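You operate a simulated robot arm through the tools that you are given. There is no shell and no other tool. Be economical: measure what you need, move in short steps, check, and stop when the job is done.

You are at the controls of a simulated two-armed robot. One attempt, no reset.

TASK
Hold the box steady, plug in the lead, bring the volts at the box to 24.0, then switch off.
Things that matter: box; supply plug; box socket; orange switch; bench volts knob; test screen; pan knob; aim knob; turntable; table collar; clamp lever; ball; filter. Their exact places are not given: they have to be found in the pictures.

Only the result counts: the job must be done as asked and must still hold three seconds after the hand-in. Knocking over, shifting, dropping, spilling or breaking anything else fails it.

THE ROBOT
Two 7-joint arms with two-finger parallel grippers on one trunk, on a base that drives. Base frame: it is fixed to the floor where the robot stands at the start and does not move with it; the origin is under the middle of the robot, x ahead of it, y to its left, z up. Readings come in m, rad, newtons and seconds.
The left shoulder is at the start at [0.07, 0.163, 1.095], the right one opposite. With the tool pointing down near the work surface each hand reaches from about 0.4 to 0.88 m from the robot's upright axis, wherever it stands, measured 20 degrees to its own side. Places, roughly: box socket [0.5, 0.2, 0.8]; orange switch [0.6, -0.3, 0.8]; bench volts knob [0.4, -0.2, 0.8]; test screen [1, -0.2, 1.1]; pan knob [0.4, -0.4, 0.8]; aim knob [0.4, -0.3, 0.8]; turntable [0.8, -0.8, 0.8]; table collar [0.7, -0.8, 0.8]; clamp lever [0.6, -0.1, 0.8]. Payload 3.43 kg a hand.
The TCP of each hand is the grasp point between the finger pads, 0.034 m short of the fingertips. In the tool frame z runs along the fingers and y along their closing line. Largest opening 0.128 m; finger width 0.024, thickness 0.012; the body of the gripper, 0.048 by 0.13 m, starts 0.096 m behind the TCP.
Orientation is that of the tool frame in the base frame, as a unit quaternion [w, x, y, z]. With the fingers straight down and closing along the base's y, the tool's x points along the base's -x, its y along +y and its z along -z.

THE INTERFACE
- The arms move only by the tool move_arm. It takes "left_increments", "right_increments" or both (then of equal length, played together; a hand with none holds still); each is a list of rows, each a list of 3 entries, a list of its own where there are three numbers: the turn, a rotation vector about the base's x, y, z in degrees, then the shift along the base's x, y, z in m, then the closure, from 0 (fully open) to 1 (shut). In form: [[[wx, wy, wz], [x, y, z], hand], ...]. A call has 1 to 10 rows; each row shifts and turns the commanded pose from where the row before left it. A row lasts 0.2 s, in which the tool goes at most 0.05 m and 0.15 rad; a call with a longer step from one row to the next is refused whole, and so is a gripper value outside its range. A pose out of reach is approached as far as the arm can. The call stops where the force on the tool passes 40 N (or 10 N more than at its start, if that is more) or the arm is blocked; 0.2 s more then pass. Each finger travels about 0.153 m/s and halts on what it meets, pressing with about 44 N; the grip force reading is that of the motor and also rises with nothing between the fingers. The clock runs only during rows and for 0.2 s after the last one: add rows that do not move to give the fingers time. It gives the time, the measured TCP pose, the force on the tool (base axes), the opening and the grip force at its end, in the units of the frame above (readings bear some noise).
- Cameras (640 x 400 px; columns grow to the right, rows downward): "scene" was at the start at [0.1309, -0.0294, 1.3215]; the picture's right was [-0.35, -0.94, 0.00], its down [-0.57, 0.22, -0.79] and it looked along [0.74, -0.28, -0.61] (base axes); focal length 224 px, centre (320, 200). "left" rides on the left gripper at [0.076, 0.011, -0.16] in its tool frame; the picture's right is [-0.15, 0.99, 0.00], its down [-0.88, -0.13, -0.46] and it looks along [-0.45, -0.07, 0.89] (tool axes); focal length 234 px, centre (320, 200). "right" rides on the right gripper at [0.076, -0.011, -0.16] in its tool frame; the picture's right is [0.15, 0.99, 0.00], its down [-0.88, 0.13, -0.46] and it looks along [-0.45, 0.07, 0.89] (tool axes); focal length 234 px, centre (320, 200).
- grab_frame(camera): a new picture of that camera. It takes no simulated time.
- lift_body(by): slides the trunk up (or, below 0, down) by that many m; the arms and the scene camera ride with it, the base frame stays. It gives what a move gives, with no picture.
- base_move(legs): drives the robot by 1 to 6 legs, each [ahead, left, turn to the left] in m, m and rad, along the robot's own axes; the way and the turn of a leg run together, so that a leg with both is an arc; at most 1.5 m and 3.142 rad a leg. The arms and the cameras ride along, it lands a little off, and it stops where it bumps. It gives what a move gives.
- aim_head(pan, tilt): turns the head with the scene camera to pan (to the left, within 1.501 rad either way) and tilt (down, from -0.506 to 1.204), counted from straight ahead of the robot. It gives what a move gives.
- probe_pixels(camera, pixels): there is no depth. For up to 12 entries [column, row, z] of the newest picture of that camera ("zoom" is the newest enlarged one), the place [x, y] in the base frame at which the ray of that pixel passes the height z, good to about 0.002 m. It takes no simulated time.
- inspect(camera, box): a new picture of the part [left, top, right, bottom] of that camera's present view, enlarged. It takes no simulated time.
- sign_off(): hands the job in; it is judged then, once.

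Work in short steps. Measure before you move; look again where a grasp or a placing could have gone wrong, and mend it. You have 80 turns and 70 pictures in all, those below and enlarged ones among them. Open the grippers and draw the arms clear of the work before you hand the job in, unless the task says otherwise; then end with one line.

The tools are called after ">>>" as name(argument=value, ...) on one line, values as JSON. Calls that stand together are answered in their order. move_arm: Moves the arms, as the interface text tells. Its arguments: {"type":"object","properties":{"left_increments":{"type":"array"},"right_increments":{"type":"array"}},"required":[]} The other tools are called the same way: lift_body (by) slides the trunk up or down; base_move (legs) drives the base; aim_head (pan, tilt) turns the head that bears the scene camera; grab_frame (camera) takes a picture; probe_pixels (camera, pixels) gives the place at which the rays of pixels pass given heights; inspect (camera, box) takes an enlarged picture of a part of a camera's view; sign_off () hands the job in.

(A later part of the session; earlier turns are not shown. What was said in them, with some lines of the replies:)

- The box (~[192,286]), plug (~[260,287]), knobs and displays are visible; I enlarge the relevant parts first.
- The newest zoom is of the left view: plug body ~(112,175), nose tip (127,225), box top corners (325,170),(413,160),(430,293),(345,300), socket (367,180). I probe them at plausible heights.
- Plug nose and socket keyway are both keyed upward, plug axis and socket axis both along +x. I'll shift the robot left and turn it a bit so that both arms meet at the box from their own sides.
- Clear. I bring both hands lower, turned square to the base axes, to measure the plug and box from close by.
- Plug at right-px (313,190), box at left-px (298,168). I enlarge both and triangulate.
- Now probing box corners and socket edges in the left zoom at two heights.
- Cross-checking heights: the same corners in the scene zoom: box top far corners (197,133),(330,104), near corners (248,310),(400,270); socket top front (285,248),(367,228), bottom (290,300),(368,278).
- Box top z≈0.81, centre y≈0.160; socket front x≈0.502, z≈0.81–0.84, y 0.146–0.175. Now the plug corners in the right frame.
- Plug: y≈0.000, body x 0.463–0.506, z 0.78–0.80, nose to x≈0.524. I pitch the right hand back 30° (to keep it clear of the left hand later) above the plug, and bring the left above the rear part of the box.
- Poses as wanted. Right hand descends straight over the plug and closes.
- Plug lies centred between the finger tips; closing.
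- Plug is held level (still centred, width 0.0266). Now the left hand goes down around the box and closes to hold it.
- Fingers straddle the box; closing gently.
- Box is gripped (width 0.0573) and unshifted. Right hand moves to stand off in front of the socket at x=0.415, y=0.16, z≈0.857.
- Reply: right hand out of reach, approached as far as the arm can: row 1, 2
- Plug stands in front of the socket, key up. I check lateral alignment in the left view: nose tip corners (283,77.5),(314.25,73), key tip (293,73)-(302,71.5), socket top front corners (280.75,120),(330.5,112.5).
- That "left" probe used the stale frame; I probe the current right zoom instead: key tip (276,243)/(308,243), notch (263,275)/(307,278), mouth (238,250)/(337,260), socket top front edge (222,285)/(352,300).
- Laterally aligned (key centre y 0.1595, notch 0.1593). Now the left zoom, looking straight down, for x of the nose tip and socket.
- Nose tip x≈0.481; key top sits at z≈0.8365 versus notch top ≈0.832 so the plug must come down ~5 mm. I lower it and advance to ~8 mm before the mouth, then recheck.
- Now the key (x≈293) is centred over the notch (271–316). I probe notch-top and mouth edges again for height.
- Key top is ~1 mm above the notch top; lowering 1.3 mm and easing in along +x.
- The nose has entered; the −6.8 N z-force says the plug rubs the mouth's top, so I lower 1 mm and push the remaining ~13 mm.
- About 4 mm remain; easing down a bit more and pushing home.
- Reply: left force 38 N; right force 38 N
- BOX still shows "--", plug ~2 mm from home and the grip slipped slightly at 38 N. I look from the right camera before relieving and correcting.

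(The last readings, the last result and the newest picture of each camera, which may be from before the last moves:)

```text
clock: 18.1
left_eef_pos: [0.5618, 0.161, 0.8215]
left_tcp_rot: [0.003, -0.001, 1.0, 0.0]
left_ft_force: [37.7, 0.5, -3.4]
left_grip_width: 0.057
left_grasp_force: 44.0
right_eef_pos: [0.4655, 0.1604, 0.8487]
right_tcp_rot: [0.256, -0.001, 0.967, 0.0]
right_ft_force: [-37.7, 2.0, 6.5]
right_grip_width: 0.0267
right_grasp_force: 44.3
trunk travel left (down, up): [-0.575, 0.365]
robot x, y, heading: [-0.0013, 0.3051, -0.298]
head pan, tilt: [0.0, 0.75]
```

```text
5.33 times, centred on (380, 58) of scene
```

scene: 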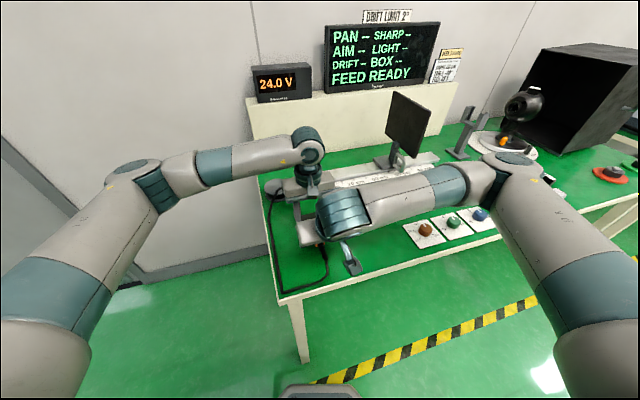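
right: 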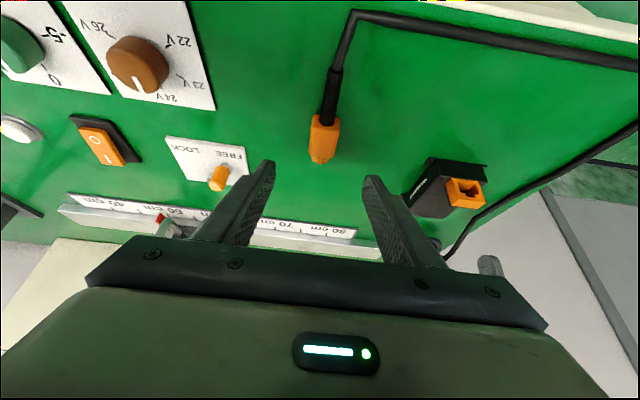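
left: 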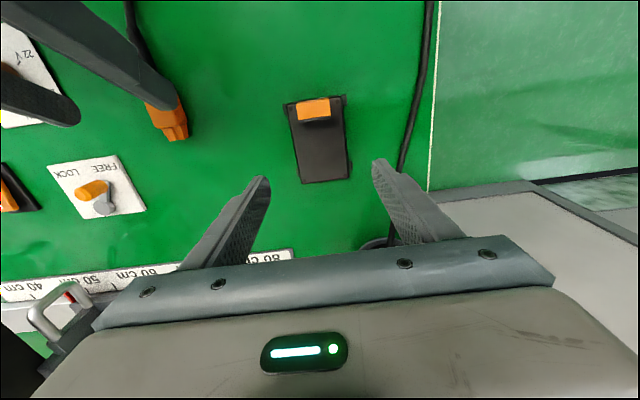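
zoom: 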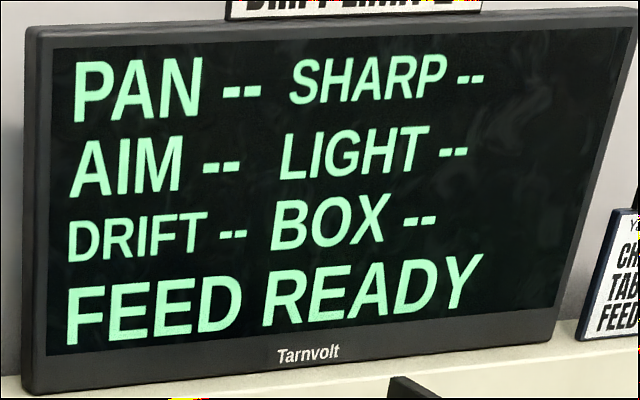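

All channels show "--", so the feed may simply be off. A job card stands beside the screen; I read it and look at the switch.

>>> inspect(camera="scene", box=[425, 42, 475, 90])

>>> inspect(camera="scene", box=[370, 180, 470, 250])

```text
8.33 times, centred on (450, 66) of scene
```

zoom: 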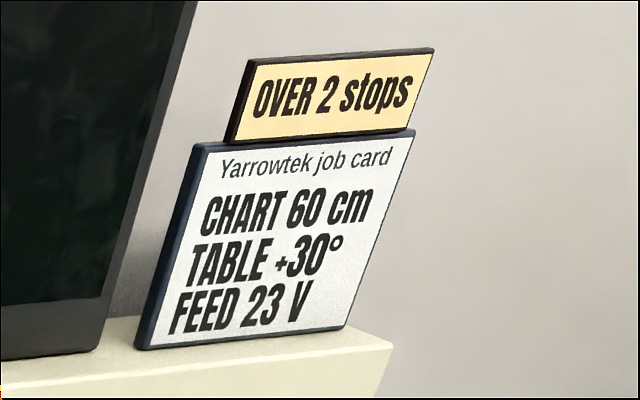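

```text
5.71 times, centred on (420, 215) of scene
```

zoom: 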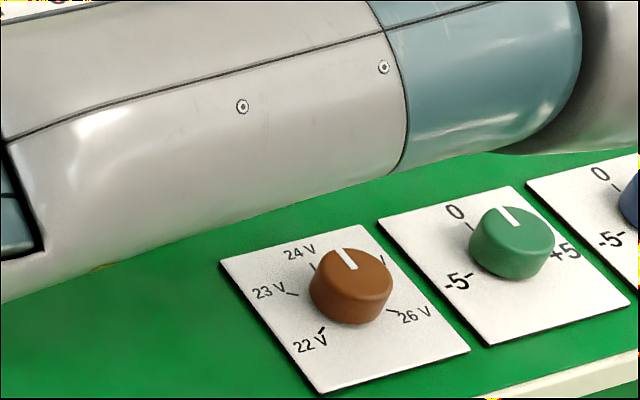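

The task's 24.0 at the box governs (the card's 23 V belongs to its own job). I relax the plug and correct height slightly, then regrip fresh to push home.

>>> move_arm(right_increments=[[[0, 0, 0], [-0.002, 0, 0.0004], 1], [[0, 0, 0], [-0.001, 0, 0], 1], [[0, 0, 0], [0, 0, 0], 0.6], [[0, 0, 0], [0, 0, 0], 0.6], [[0, 0, 0], [0, 0, 0], 0.6]])

>>> inspect(camera="right", box=[255, 120, 385, 240])

>>> inspect(camera="left", box=[240, 0, 380, 140])

```text
clock: 19.3
left_eef_pos: [0.5576, 0.1596, 0.8221]
left_tcp_rot: [0.0, 0.001, 1.0, 0.0]
left_ft_force: [-3.2, -0.8, 5.1]
left_grip_width: 0.0571
left_grasp_force: 44.4
right_eef_pos: [0.4623, 0.1582, 0.8509]
right_tcp_rot: [0.26, 0.0, 0.966, 0.0]
right_ft_force: [0.1, 0.0, 0.0]
right_grip_width: 0.0514
right_grasp_force: 0.2
trunk travel left (down, up): [-0.575, 0.365]
robot x, y, heading: [0.0, 0.3067, -0.305]
head pan, tilt: [0.0, 0.75]
```

```text
3.33 times, centred on (320, 180) of right
```

zoom: 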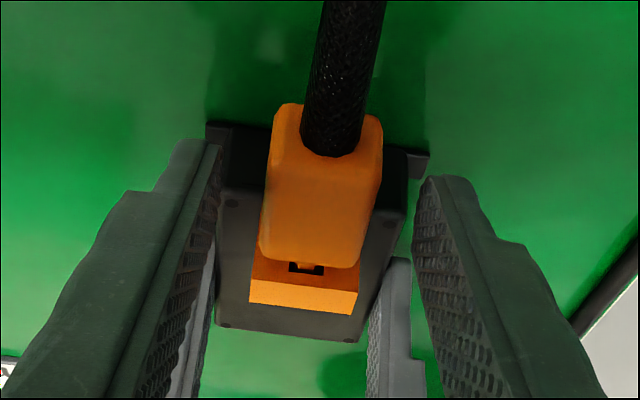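

```text
2.86 times, centred on (310, 70) of left
```

zoom: 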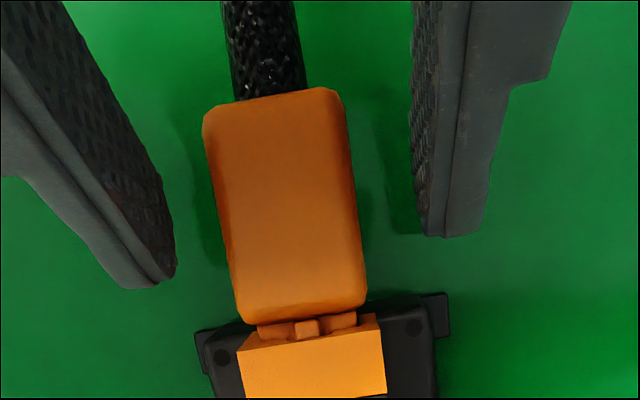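

The plug stays in, about 4 mm short. With the fingers only half overlapping it, I lower the open hand 9 mm for a full-height grip and regrip, then push along x.

>>> move_arm(right_increments=[[[0, 0, 0], [-0.004, 0.0012, -0.009], 0.6], [[0, 0, 0], [0, 0, 0], 0.8], [[0, 0, 0], [0, 0, 0], 1], [[0, 0, 0], [0, 0, 0], 1], [[0, 0, 0], [0, 0, 0], 1]])

>>> move_arm(right_increments=[[[0, 0, 0], [0.002, 0, 0], 1], [[0, 0, 0], [0.002, 0, 0], 1], [[0, 0, 0], [0.002, 0, 0], 1], [[0, 0, 0], [0, 0, 0], 1]])

>>> inspect(camera="left", box=[240, 0, 380, 140])

```text
clock: 20.5
left_eef_pos: [0.5604, 0.16, 0.822]
left_tcp_rot: [0.0, 0.0, 1.0, 0.0]
left_ft_force: [-4.2, 0.4, 6.0]
left_grip_width: 0.0572
left_grasp_force: 43.8
right_eef_pos: [0.4596, 0.1606, 0.8423]
right_tcp_rot: [0.258, 0.001, 0.966, -0.001]
right_ft_force: [1.2, -4.9, 0.0]
right_grip_width: 0.0269
right_grasp_force: 43.4
trunk travel left (down, up): [-0.575, 0.365]
robot x, y, heading: [0.0006, 0.305, -0.299]
head pan, tilt: [0.0, 0.75]
```

```text
clock: 21.5
left_eef_pos: [0.5619, 0.1602, 0.8214]
left_tcp_rot: [0.003, -0.002, 1.0, 0.001]
left_ft_force: [32.8, 4.8, -7.9]
left_grip_width: 0.0573
left_grasp_force: 44.2
right_eef_pos: [0.4639, 0.1596, 0.84]
right_tcp_rot: [0.258, -0.001, 0.966, 0.0]
right_ft_force: [-37.0, -5.0, 13.9]
right_grip_width: 0.0266
right_grasp_force: 43.9
trunk travel left (down, up): [-0.575, 0.365]
robot x, y, heading: [-0.0007, 0.3019, -0.304]
head pan, tilt: [0.0, 0.75]
```

```text
2.86 times, centred on (310, 70) of left
```

zoom: 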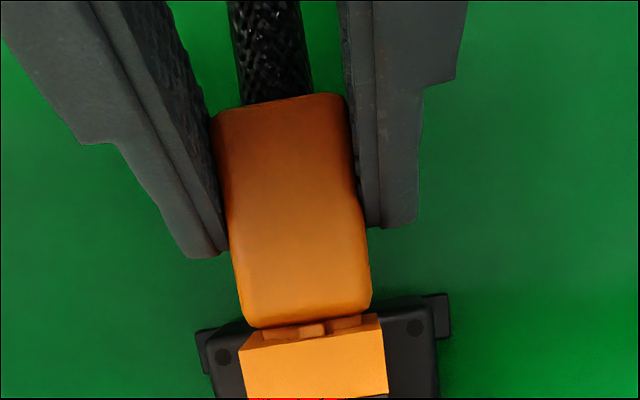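

37 N with +14 N in z: plug bears down on the mouth's bottom. I raise ~0.8 mm, shift −0.4 mm in y, and push further.

>>> move_arm(right_increments=[[[0, 0, 0], [-0.001, -0.0004, 0.001], 1], [[0, 0, 0], [0.0015, 0, 0], 1], [[0, 0, 0], [0.0015, 0, 0.0003], 1], [[0, 0, 0], [0.0015, 0, 0], 1], [[0, 0, 0], [0, 0, 0], 1]])

>>> inspect(camera="left", box=[240, 0, 380, 140])

```text
clock: 22.7
left_eef_pos: [0.5616, 0.1588, 0.8227]
left_tcp_rot: [0.003, -0.001, 1.0, -0.001]
left_ft_force: [39.4, 4.9, 1.1]
left_grip_width: 0.0571
left_grasp_force: 43.9
right_eef_pos: [0.4685, 0.1603, 0.841]
right_tcp_rot: [0.257, 0.0, 0.966, 0.0]
right_ft_force: [-38.8, -3.8, 2.6]
right_grip_width: 0.0266
right_grasp_force: 43.6
trunk travel left (down, up): [-0.575, 0.365]
robot x, y, heading: [-0.0017, 0.3076, -0.295]
head pan, tilt: [0.0, 0.75]
```

```text
2.86 times, centred on (310, 70) of left
```

zoom: 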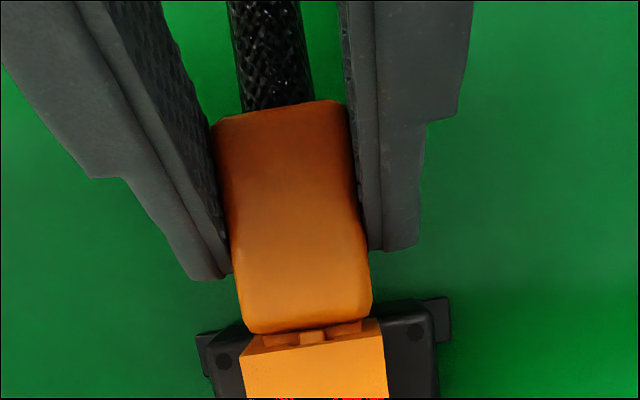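

The plug barely moves more at ~39 N and the shallow socket (≈14 mm) suggests it is bottoming. I release, back out along the finger direction and look at plug, switch and screen.

>>> move_arm(right_increments=[[[0, 0, 0], [-0.002, 0, 0], 1], [[0, 0, 0], [0, 0, 0], 0.6], [[0, 0, 0], [0, 0, 0], 0.6], [[0, 0, 0], [-0.01, 0, 0.0174], 0.6], [[0, 0, 0], [-0.015, 0, 0.026], 0.6], [[0, 0, 0], [-0.005, -0.02, 0.026], 0.6], [[0, 0, 0], [0, -0.04, 0.02], 0.6], [[0, 0, 0], [0, -0.04, 0], 0.6], [[0, 0, 0], [0, 0, 0], 0.6]])

>>> grab_frame(camera="right")

>>> grab_frame(camera="scene")

```text
clock: 24.7
left_eef_pos: [0.5593, 0.1611, 0.8231]
left_tcp_rot: [0.001, -0.001, 1.0, -0.001]
left_ft_force: [-4.1, -2.2, 6.9]
left_grip_width: 0.0569
left_grasp_force: 43.9
right_eef_pos: [0.4363, 0.0612, 0.9327]
right_tcp_rot: [0.259, 0.0, 0.966, -0.001]
right_ft_force: [0.3, 0.0, -1.0]
right_grip_width: 0.0513
right_grasp_force: 0.1
trunk travel left (down, up): [-0.575, 0.365]
robot x, y, heading: [-0.0012, 0.3013, -0.296]
head pan, tilt: [0.0, 0.75]
```

```text
24 pictures are left
```

right: 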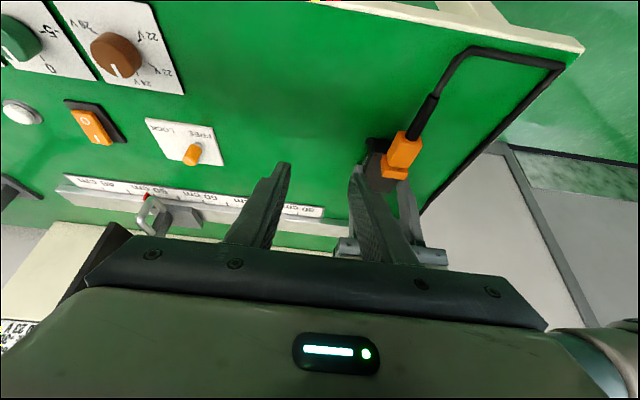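

```text
23 pictures are left
```

scene: 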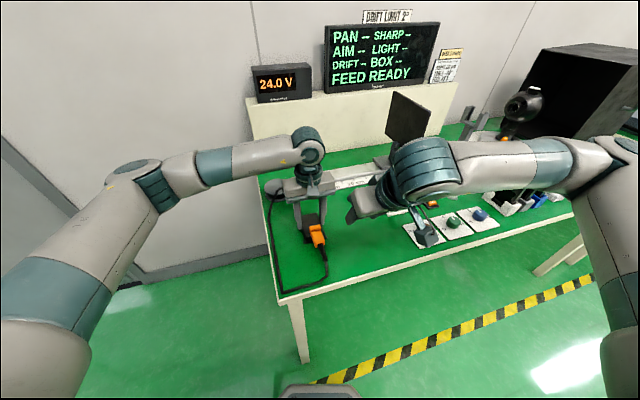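

>>> inspect(camera="right", box=[50, 85, 150, 155])

>>> inspect(camera="right", box=[340, 110, 440, 200])

```text
5.71 times, centred on (100, 120) of right
```

zoom: 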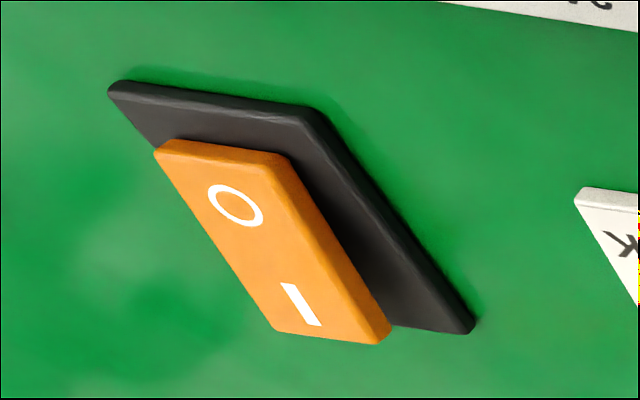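

```text
4.44 times, centred on (390, 155) of right
```

zoom: 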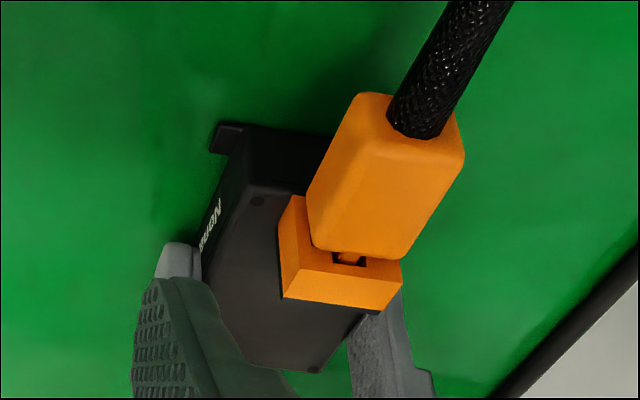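

The rocker seems to have O pressed (off), which fits the blanks. The plug shows a ~3 mm gap; I measure its rear face for pushing it home from behind.

>>> probe_pixels(camera="zoom", pixels=[[362, 95, 0.832], [462, 140, 0.832], [312, 238, 0.832], [408, 255, 0.832], [280, 265, 0.836], [402, 283, 0.836], [402, 283, 0.832], [425, 135, 0.822], [385, 130, 0.822], [452, 120, 0.822], [510, 5, 0.822], [445, 0, 0.822]])

```text
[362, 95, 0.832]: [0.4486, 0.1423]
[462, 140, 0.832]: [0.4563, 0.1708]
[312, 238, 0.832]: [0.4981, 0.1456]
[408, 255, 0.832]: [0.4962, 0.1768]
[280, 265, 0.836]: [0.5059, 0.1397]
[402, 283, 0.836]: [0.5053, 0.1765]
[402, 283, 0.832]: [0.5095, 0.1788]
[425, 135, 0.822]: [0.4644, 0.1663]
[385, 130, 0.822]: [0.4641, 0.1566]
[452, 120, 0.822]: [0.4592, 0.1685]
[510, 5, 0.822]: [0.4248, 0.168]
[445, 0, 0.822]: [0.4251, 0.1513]
```

Rear face at x≈0.4525, boot centre y≈0.160. I bring the hand behind the plug body with 15° pitch, straddling the strain-relief boot.

>>> move_arm(right_increments=[[[0, 7.5, 0], [-0.005, 0.03, 0], 0.6], [[0, 7.5, 0], [-0.005, 0.04, -0.01], 0.6], [[0, 0, 0], [0, 0.029, -0.02], 0.6], [[0, 0, 0], [0, 0, -0.03], 0.6], [[0, 0, 0], [0, 0, -0.025], 0.6], [[0, 0, 0], [0, 0, 0], 0.6]])

>>> inspect(camera="right", box=[240, 100, 400, 240])

```text
clock: 26.1
left_eef_pos: [0.561, 0.161, 0.822]
left_tcp_rot: [0.0, -0.001, 1.0, 0.001]
left_ft_force: [-1.1, 1.1, 8.1]
left_grip_width: 0.0574
left_grasp_force: 44.2
right_eef_pos: [0.4258, 0.16, 0.846]
right_tcp_rot: [0.13, 0.0, 0.991, 0.0]
right_ft_force: [-0.3, 0.4, 0.5]
right_grip_width: 0.0514
right_grasp_force: 0.0
trunk travel left (down, up): [-0.575, 0.365]
robot x, y, heading: [0.0021, 0.3042, -0.303]
head pan, tilt: [0.0, 0.75]
```

```text
2.86 times, centred on (320, 170) of right
```

zoom: 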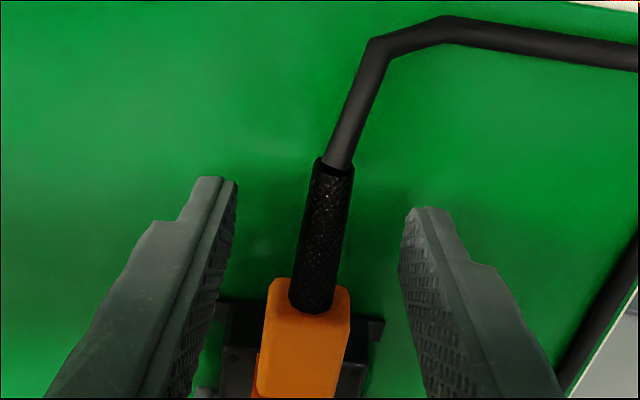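

Fingers straddle the boot behind the body. Close on the boot and push +x in small steps.

>>> move_arm(right_increments=[[[0, 0, 0], [0, 0, 0], 0.8], [[0, 0, 0], [0, 0, 0], 1], [[0, 0, 0], [0, 0, 0], 1], [[0, 0, 0], [0.003, 0, 0], 1], [[0, 0, 0], [0.003, 0, 0], 1], [[0, 0, 0], [0.002, 0, 0], 1], [[0, 0, 0], [0.002, 0, 0], 1], [[0, 0, 0], [0.002, 0, 0], 1], [[0, 0, 0], [0, 0, 0], 1]])

>>> inspect(camera="left", box=[240, 0, 380, 140])

```text
clock: 28.1
left_eef_pos: [0.5628, 0.1613, 0.8213]
left_tcp_rot: [0.003, -0.002, 1.0, -0.001]
left_ft_force: [38.2, 3.2, 1.6]
left_grip_width: 0.0574
left_grasp_force: 44.2
right_eef_pos: [0.4365, 0.1585, 0.845]
right_tcp_rot: [0.127, 0.0, 0.992, 0.0]
right_ft_force: [-38.4, -1.2, 0.1]
right_grip_width: 0.0118
right_grasp_force: 44.3
trunk travel left (down, up): [-0.575, 0.365]
robot x, y, heading: [0.0018, 0.301, -0.298]
head pan, tilt: [0.0, 0.75]
```

```text
2.86 times, centred on (310, 70) of left
```

zoom: 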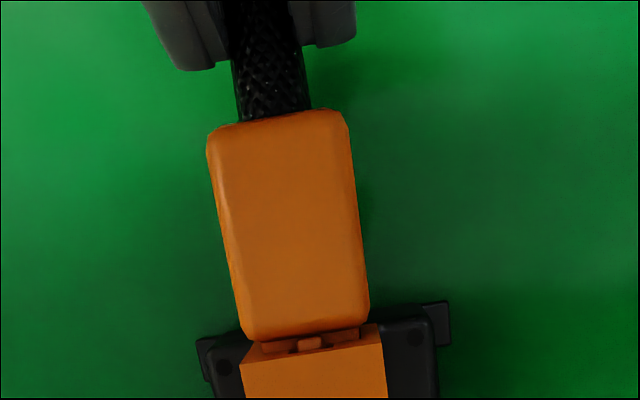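

Same stopping place at 38 N with negligible cross forces. I measure the actual gap and depth here.

>>> probe_pixels(camera="zoom", pixels=[[246, 338, 0.832], [368, 312, 0.832], [241, 361, 0.836], [378, 325, 0.836], [381, 343, 0.836], [262, 348, 0.822], [358, 330, 0.822], [208, 130, 0.832], [348, 122, 0.832], [240, 361, 0.832]])

>>> inspect(camera="scene", box=[240, 20, 440, 110])

```text
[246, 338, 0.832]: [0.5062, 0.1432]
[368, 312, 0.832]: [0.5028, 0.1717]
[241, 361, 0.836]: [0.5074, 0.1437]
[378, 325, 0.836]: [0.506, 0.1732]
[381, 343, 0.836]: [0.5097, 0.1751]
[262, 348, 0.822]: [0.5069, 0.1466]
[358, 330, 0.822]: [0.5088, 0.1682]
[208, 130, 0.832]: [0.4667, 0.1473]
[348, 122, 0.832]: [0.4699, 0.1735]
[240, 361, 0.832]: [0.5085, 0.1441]
```

```text
3.20 times, centred on (340, 65) of scene
```

zoom: 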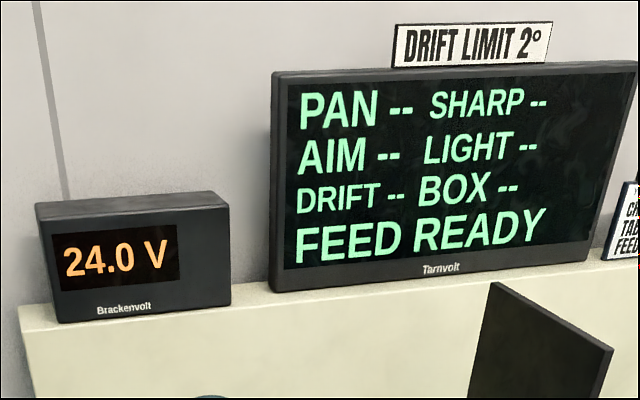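

The box crept ~5 mm in +x while the gap is ~2–3 mm. Before pushing more I'll test electrically: I locate switch and knob from the last right frame (switch O (86,122), I (101,137), knob (116,55)).

>>> probe_pixels(camera="right", pixels=[[86, 122, 0.795], [101, 137, 0.795], [67, 100, 0.782], [102, 105, 0.782], [130, 140, 0.782], [116, 55, 0.8], [116, 55, 0.78], [192, 155, 0.8]])

>>> move_arm(right_increments=[[[0, 0, 0], [0, 0, 0], 0.6], [[0, 0, 0], [0, 0, 0], 0.6], [[0, 0, 0], [-0.002, 0, 0.03], 0.6], [[0, 0, 0], [0, 0, 0.04], 0.6], [[0, 0, 0], [0, -0.04, 0.02], 0.6], [[0, 0, 0], [0, -0.045, 0], 0.9], [[0, 0, 0], [0.01, -0.045, 0], 1], [[0, 0, 0], [0.02, -0.045, 0], 1], [[0, 0, 0], [0.03, -0.035, 0], 1], [[0, 0, 0], [0, 0, 0], 1]])

>>> grab_frame(camera="right")

```text
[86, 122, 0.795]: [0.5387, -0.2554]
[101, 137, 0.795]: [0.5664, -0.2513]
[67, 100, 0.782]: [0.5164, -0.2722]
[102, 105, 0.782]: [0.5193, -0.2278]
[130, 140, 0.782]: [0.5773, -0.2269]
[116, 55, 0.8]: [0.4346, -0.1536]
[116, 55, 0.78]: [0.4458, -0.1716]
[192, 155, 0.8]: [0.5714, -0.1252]
```

```text
clock: 30.3
left_eef_pos: [0.5599, 0.1596, 0.822]
left_tcp_rot: [0.0, -0.001, 1.0, 0.001]
left_ft_force: [-6.4, -1.3, 7.0]
left_grip_width: 0.0572
left_grasp_force: 44.4
right_eef_pos: [0.4959, -0.0513, 0.9369]
right_tcp_rot: [0.131, -0.001, 0.991, 0.001]
right_ft_force: [0.2, -0.3, -0.1]
right_grip_width: 0.0001
right_grasp_force: 32.7
trunk travel left (down, up): [-0.575, 0.365]
robot x, y, heading: [-0.0013, 0.3023, -0.306]
head pan, tilt: [0.0, 0.75]
```

```text
17 pictures are left
```

right: 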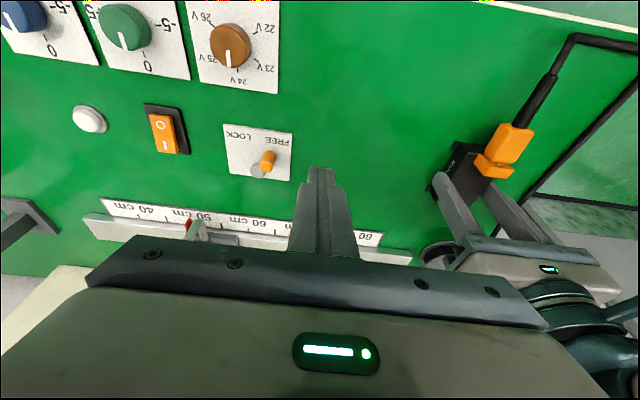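

Rocker O≈(0.539,−0.255), I≈(0.566,−0.252). I square the closed hand to vertical and move above the I end.

>>> probe_pixels(camera="right", pixels=[[160, 126, 0.795], [165, 147, 0.795], [150, 112, 0.79], [176, 153, 0.795], [230, 45, 0.805], [230, 45, 0.8], [228, 62, 0.805], [265, 160, 0.8]])

>>> move_arm(right_increments=[[[0, 7.5, 0], [0.0125, -0.0337, 0], 1], [[0, 7.5, 0], [0.0125, -0.0337, 0], 1], [[0, 0, 0], [0.0125, -0.0337, 0], 1], [[0, 0, 0], [0.0125, -0.0337, 0], 1], [[0, 0, 0], [0.0125, -0.0337, -0.02], 1], [[0, 0, 0], [0.0125, -0.0337, -0.03], 1], [[0, 0, 0], [0, 0, -0.02], 1], [[0, 0, 0], [0, 0, 0], 1]])

>>> inspect(camera="right", box=[240, 80, 400, 200])

```text
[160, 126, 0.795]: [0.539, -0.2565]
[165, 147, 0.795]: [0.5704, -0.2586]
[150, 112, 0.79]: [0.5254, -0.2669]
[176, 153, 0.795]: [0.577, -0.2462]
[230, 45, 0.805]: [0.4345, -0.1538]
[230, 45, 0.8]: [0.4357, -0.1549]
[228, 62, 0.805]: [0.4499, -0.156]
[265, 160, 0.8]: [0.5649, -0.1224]
```

```text
clock: 32.1
left_eef_pos: [0.5604, 0.1599, 0.8225]
left_tcp_rot: [0.001, 0.0, 1.0, 0.001]
left_ft_force: [-1.2, -0.8, 7.6]
left_grip_width: 0.057
left_grasp_force: 44.0
right_eef_pos: [0.5709, -0.2534, 0.8669]
right_tcp_rot: [0.001, 0.0, 1.0, 0.0]
right_ft_force: [0.4, -0.9, 0.0]
right_grip_width: 0.0
right_grasp_force: 32.9
trunk travel left (down, up): [-0.575, 0.365]
robot x, y, heading: [0.0021, 0.3039, -0.301]
head pan, tilt: [0.0, 0.75]
```

```text
3.33 times, centred on (320, 140) of right
```

zoom: 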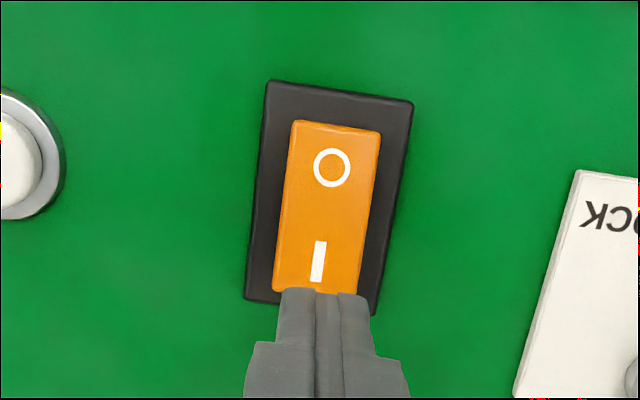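

Finger tip is over the I end. Descending gently to press.

>>> move_arm(right_increments=[[[0, 0, 0], [0, -0.001, -0.012], 1], [[0, 0, 0], [0, 0, -0.012], 1], [[0, 0, 0], [0, 0, -0.004], 1], [[0, 0, 0], [0, 0, -0.004], 1], [[0, 0, 0], [0, 0, -0.003], 1], [[0, 0, 0], [0, 0, -0.003], 1], [[0, 0, 0], [0, 0, 0], 1]])

>>> inspect(camera="scene", box=[240, 20, 440, 110])

```text
clock: 33.7
left_eef_pos: [0.5594, 0.1598, 0.8224]
left_tcp_rot: [0.001, 0.0, 1.0, -0.001]
left_ft_force: [2.3, -1.3, 2.0]
left_grip_width: 0.0573
left_grasp_force: 43.4
right_eef_pos: [0.5731, -0.2533, 0.8299]
right_tcp_rot: [0.001, 0.0, 1.0, 0.0]
right_ft_force: [-0.6, -1.4, 14.3]
right_grip_width: 0.0
right_grasp_force: 32.5
trunk travel left (down, up): [-0.575, 0.365]
robot x, y, heading: [0.0013, 0.3026, -0.297]
head pan, tilt: [0.0, 0.75]
```

```text
3.20 times, centred on (340, 65) of scene
```

zoom: 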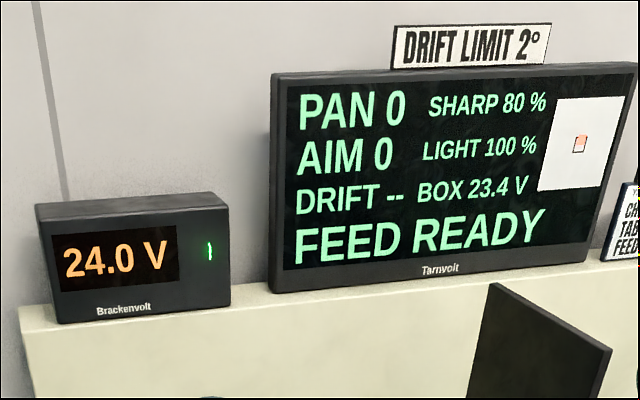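

Connected: BOX reads 23.4 V at 24.0 bench, so bench needs ~24.6. I lift off the switch and go above the volts knob (~(0.436,−0.155)).

>>> move_arm(right_increments=[[[0, 0, 0], [0, 0, 0.03], 1], [[0, 0, 0], [0, 0, 0.03], 1], [[0, 0, 0], [-0.034, 0.0245, 0], 0.8], [[0, 0, 0], [-0.034, 0.0245, 0], 0.5], [[0, 0, 0], [-0.034, 0.0245, 0], 0.5], [[0, 0, 0], [-0.034, 0.0245, 0], 0.5], [[0, 0, 0], [0, 0, 0], 0.5]])

>>> grab_frame(camera="right")

```text
clock: 35.3
left_eef_pos: [0.5593, 0.1596, 0.8223]
left_tcp_rot: [0.0, 0.0, 1.0, 0.0]
left_ft_force: [-2.6, 2.1, 5.5]
left_grip_width: 0.057
left_grasp_force: 44.4
right_eef_pos: [0.4347, -0.1559, 0.8883]
right_tcp_rot: [0.0, 0.0, 1.0, 0.0]
right_ft_force: [-0.5, -0.7, 0.6]
right_grip_width: 0.0639
right_grasp_force: 0.1
trunk travel left (down, up): [-0.575, 0.365]
robot x, y, heading: [-0.002, 0.3044, -0.301]
head pan, tilt: [0.0, 0.75]
```

```text
14 pictures are left
```

right: 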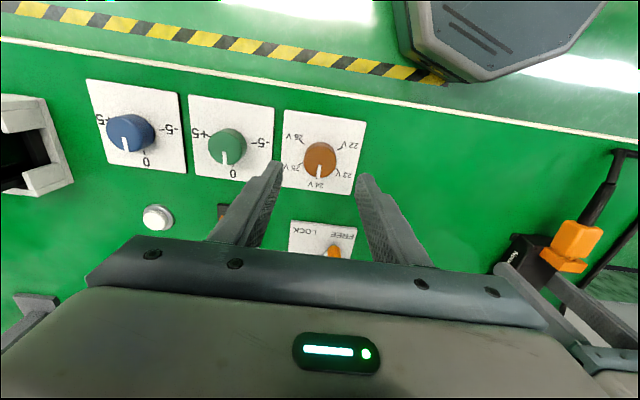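

Probing the knob (edges 303–336, top centre ~(320,155)) at candidate heights, plate corners too.

>>> probe_pixels(camera="right", pixels=[[320, 153, 0.81], [320, 153, 0.8], [303, 155, 0.8], [336, 158, 0.8], [285, 109, 0.783], [366, 122, 0.783], [357, 195, 0.783], [282, 188, 0.783]])

>>> inspect(camera="right", box=[270, 100, 380, 200])

```text
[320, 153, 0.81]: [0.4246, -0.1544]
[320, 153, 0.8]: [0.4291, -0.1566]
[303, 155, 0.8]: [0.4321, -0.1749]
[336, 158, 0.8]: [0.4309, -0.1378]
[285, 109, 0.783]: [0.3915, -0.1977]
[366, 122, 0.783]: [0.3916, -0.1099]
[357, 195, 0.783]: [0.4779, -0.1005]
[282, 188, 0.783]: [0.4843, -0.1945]
```

```text
4.00 times, centred on (325, 150) of right
```

zoom: 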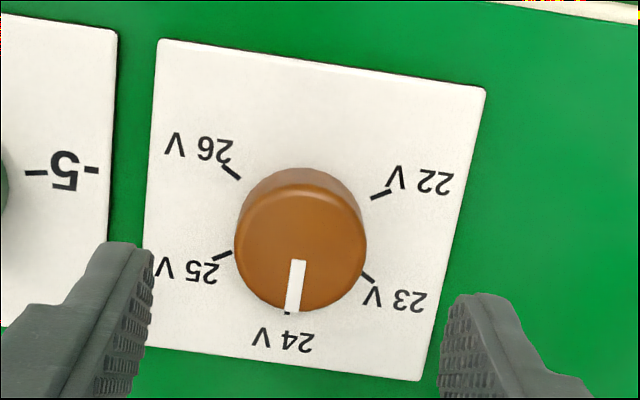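

Scale is 60°/V, so +0.6 V ≈ 36° clockwise (−z). I refine the knob centre from the zoom.

>>> probe_pixels(camera="zoom", pixels=[[302, 238, 0.803], [302, 238, 0.8], [300, 245, 0.79], [236, 240, 0.795], [366, 240, 0.795], [300, 310, 0.8], [300, 170, 0.785]])

```text
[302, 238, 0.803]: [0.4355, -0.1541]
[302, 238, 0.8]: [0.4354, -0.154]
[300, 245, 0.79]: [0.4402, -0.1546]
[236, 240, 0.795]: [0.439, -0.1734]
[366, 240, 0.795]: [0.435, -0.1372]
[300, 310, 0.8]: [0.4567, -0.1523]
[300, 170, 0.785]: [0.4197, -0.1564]
```

Knob centre ≈(0.437,−0.155). Descend and grip it.

>>> move_arm(right_increments=[[[0, 0, 0], [0.002, 0.001, -0.025], 0.5], [[0, 0, 0], [0, 0, -0.025], 0.5], [[0, 0, 0], [0, 0, -0.012], 0.5], [[0, 0, 0], [0, 0, 0], 0.65], [[0, 0, 0], [0, 0, 0], 0.72], [[0, 0, 0], [0, 0, 0], 1], [[0, 0, 0], [0, 0, 0], 1]])

>>> inspect(camera="scene", box=[240, 20, 440, 110])

```text
clock: 36.9
left_eef_pos: [0.5599, 0.16, 0.823]
left_tcp_rot: [0.0, 0.0, 1.0, 0.0]
left_ft_force: [-3.1, 3.1, 5.1]
left_grip_width: 0.0574
left_grasp_force: 44.8
right_eef_pos: [0.4376, -0.1546, 0.8265]
right_tcp_rot: [0.001, 0.0, 1.0, 0.0]
right_ft_force: [0.1, -2.1, -1.6]
right_grip_width: 0.0352
right_grasp_force: 45.2
trunk travel left (down, up): [-0.575, 0.365]
robot x, y, heading: [-0.0004, 0.3109, -0.3]
head pan, tilt: [0.0, 0.75]
```

```text
3.20 times, centred on (340, 65) of scene
```

zoom: 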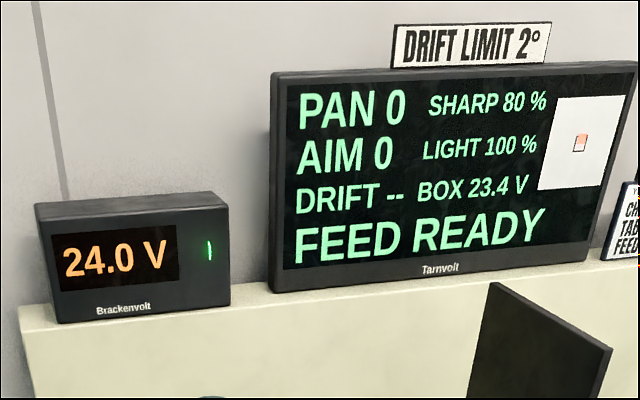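

Knob gripped (0.035 m), readings unchanged. Turn −36° about z.

>>> move_arm(right_increments=[[[0, 0, -7.2], [0, 0, 0], 1], [[0, 0, -7.2], [0, 0, 0], 1], [[0, 0, -7.2], [0, 0, 0], 1], [[0, 0, -7.2], [0, 0, 0], 1], [[0, 0, -7.2], [0, 0, 0], 1], [[0, 0, 0], [0, 0, 0], 1]])

>>> inspect(camera="scene", box=[240, 20, 440, 110])

```text
clock: 38.3
left_eef_pos: [0.5601, 0.1598, 0.8212]
left_tcp_rot: [0.001, 0.0, 1.0, 0.0]
left_ft_force: [-0.9, 4.2, 3.0]
left_grip_width: 0.0572
left_grasp_force: 43.6
right_eef_pos: [0.4385, -0.1557, 0.8279]
right_tcp_rot: [0.001, 0.311, 0.951, 0.0]
right_ft_force: [-0.9, -7.7, 6.8]
right_grip_width: 0.035
right_grasp_force: 45.1
trunk travel left (down, up): [-0.575, 0.365]
robot x, y, heading: [-0.0003, 0.3062, -0.3]
head pan, tilt: [0.0, 0.75]
```

```text
3.20 times, centred on (340, 65) of scene
```

zoom: 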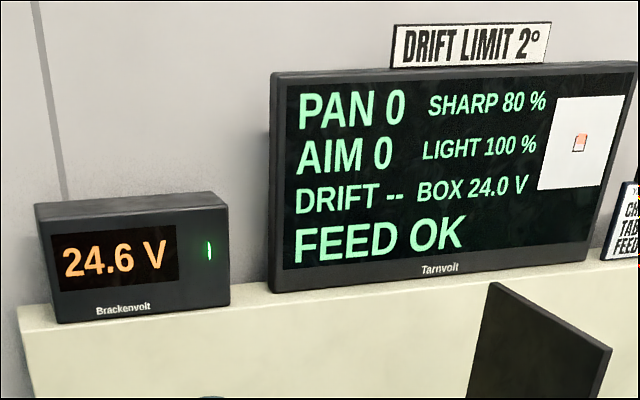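

BOX 24.0 V, FEED OK. Release the knob, lift straight up, unwind the hand, and verify the reading held.

>>> move_arm(right_increments=[[[0, 0, 0], [0, 0, 0], 0.65], [[0, 0, 0], [0, 0, 0], 0.5], [[0, 0, 0], [0, 0, 0], 0.5], [[0, 0, 0], [0, 0, 0.03], 0.5], [[0, 0, 0], [0, 0, 0.035], 0.5], [[0, 0, 7.2], [0.02, -0.02, 0], 0.8], [[0, 0, 7.2], [0.02, -0.02, 0], 1], [[0, 0, 7.2], [0.02, -0.02, 0], 1], [[0, 0, 7.2], [0.02, -0.02, 0], 1], [[0, 0, 7.2], [0.01, -0.02, 0], 1]])

>>> inspect(camera="scene", box=[240, 20, 440, 110])

>>> grab_frame(camera="right")

```text
clock: 40.5
left_eef_pos: [0.5611, 0.1592, 0.8213]
left_tcp_rot: [0.0, 0.0, 1.0, -0.001]
left_ft_force: [-1.4, -0.5, 4.0]
left_grip_width: 0.0567
left_grasp_force: 44.1
right_eef_pos: [0.5277, -0.2551, 0.8913]
right_tcp_rot: [-0.001, -0.001, 1.0, 0.0]
right_ft_force: [0.0, -0.5, 0.8]
right_grip_width: 0.0
right_grasp_force: 33.4
trunk travel left (down, up): [-0.575, 0.365]
robot x, y, heading: [-0.0019, 0.3037, -0.299]
head pan, tilt: [0.0, 0.75]
```

```text
3.20 times, centred on (340, 65) of scene
```

zoom: 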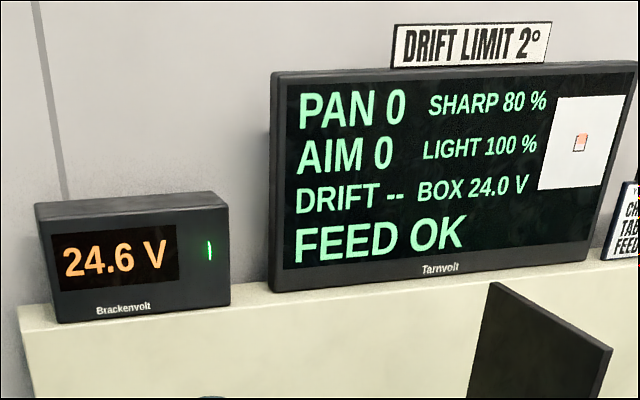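

```text
9 pictures are left
```

right: 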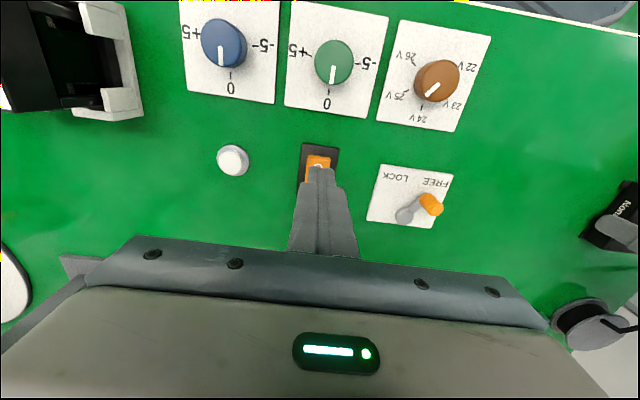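

Reading held at 24.0. With power still on, I release the box with the left hand and lift clear, to see the connection stays.

>>> move_arm(left_increments=[[[0, 0, 0], [0, 0, 0], 0.5], [[0, 0, 0], [0, 0, 0], 0.35], [[0, 0, 0], [0, 0, 0], 0.3], [[0, 0, 0], [0, 0, 0.03], 0.3], [[0, 0, 0], [0, 0, 0.04], 0.3], [[0, 0, 0], [0, 0.02, 0.04], 0.3], [[0, 0, 0], [0, 0.03, 0.03], 0.3], [[0, 0, 0], [0, 0, 0], 0.3]])

>>> grab_frame(camera="scene")

```text
clock: 42.3
left_eef_pos: [0.5602, 0.209, 0.9617]
left_tcp_rot: [0.0, 0.0, 1.0, 0.0]
left_ft_force: [0.1, 0.0, -0.2]
left_grip_width: 0.0893
left_grasp_force: 0.0
right_eef_pos: [0.5287, -0.2554, 0.8907]
right_tcp_rot: [0.0, 0.0, 1.0, 0.0]
right_ft_force: [-0.2, -0.7, 0.1]
right_grip_width: 0.0001
right_grasp_force: 33.2
trunk travel left (down, up): [-0.575, 0.365]
robot x, y, heading: [-0.0022, 0.303, -0.303]
head pan, tilt: [0.0, 0.75]
```

```text
8 pictures are left
```

scene: 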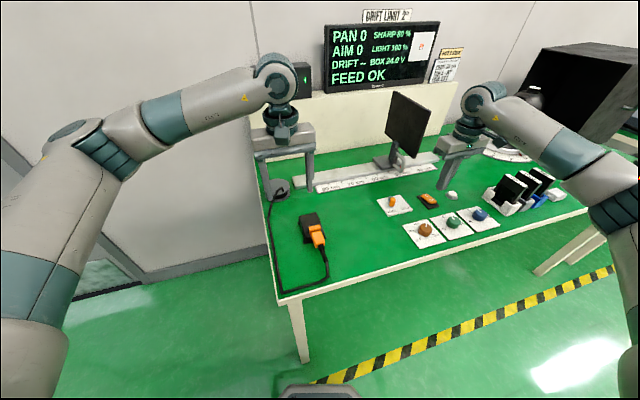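

Connection holds with the box free. Now press the O end (tip centre x≈0.533).

>>> move_arm(right_increments=[[[0, 0, 0], [0.005, 0, -0.02], 1], [[0, 0, 0], [0, 0, -0.02], 1], [[0, 0, 0], [0, 0, -0.008], 1], [[0, 0, 0], [0, 0, -0.004], 1], [[0, 0, 0], [0, 0, -0.004], 1], [[0, 0, 0], [0, 0, -0.003], 1], [[0, 0, 0], [0, 0, -0.002], 1], [[0, 0, 0], [0, 0, 0], 1]])

>>> inspect(camera="scene", box=[240, 20, 440, 110])

```text
clock: 44.1
left_eef_pos: [0.5593, 0.2097, 0.9618]
left_tcp_rot: [0.0, 0.001, 1.0, 0.0]
left_ft_force: [-0.2, -0.1, 0.4]
left_grip_width: 0.0893
left_grasp_force: 0.0
right_eef_pos: [0.535, -0.2554, 0.8306]
right_tcp_rot: [0.001, 0.0, 1.0, 0.0]
right_ft_force: [0.8, -0.8, 4.7]
right_grip_width: 0.0002
right_grasp_force: 32.9
trunk travel left (down, up): [-0.575, 0.365]
robot x, y, heading: [0.0003, 0.3034, -0.3]
head pan, tilt: [0.0, 0.75]
```

```text
3.20 times, centred on (340, 65) of scene
```

zoom: 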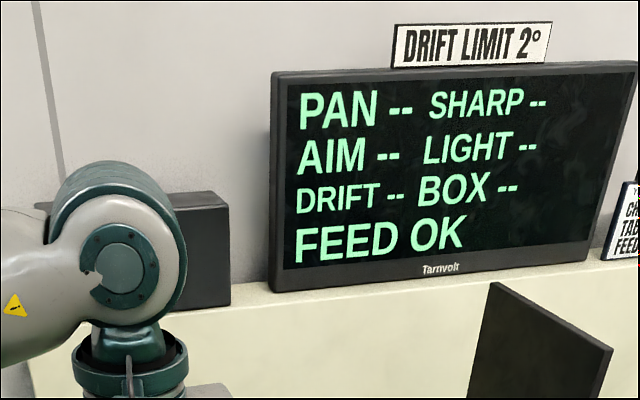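

Power is off, FEED OK latched. Lift the right hand clear and open both grippers.

>>> move_arm(left_increments=[[[0, 0, 0], [0, 0, 0.03], 0], [[0, 0, 0], [0, 0, 0.03], 0], [[0, 0, 0], [0, 0.02, 0.03], 0], [[0, 0, 0], [-0.03, 0.02, 0.02], 0], [[0, 0, 0], [-0.03, 0, 0], 0], [[0, 0, 0], [0, 0, 0], 0]], right_increments=[[[0, 0, 0], [0, 0, 0.03], 1], [[0, 0, 0], [0, 0, 0.045], 1], [[0, 0, 0], [0, 0, 0.045], 0.5], [[0, 0, 0], [-0.03, 0, 0.035], 0], [[0, 0, 0], [-0.04, 0, 0.02], 0], [[0, 0, 0], [0, 0, 0], 0]])

>>> grab_frame(camera="scene")

>>> inspect(camera="scene", box=[270, 180, 470, 300])

```text
clock: 45.5
left_eef_pos: [0.5013, 0.2505, 1.0706]
left_tcp_rot: [-0.001, -0.001, 1.0, -0.001]
left_ft_force: [0.7, 0.4, -0.7]
left_grip_width: 0.128
left_grasp_force: 0.0
right_eef_pos: [0.4645, -0.254, 1.0054]
right_tcp_rot: [-0.001, 0.0, 1.0, 0.0]
right_ft_force: [0.2, -0.8, -0.8]
right_grip_width: 0.1284
right_grasp_force: 0.1
trunk travel left (down, up): [-0.575, 0.365]
robot x, y, heading: [-0.0007, 0.3025, -0.303]
head pan, tilt: [0.0, 0.75]
```

```text
6 pictures are left
```

scene: 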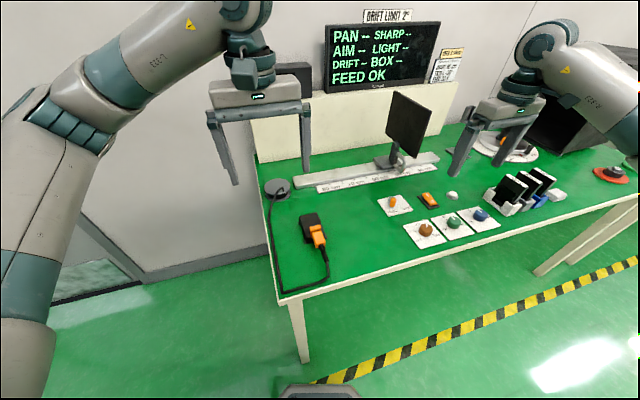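

```text
3.20 times, centred on (370, 240) of scene
```

zoom: 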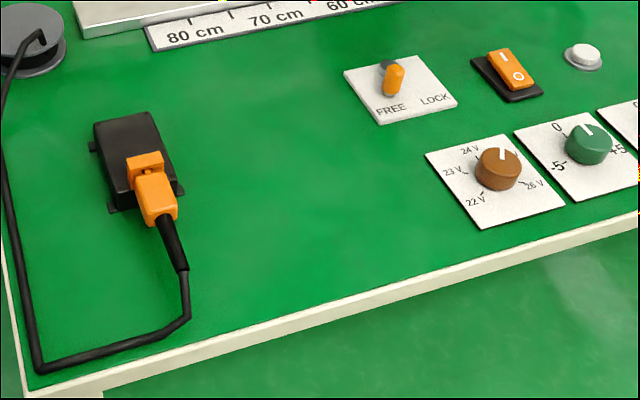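

The plug is seated, the rocker is at O, the knob is at 24.6 V on the bench, and both hands are open and clear. Handing in.

>>> sign_off()

```text
The job is handed in.
```

I held the box and plugged in the lead. I then set the volts at the box to 24.0 (24.6 V at the bench) and switched off. The box slid about 5 mm away from the robot while I pushed the plug in, and the plug body stopped about 2–4 mm short of the socket face. The screen still read 24.0 V at the box after I let go of it.
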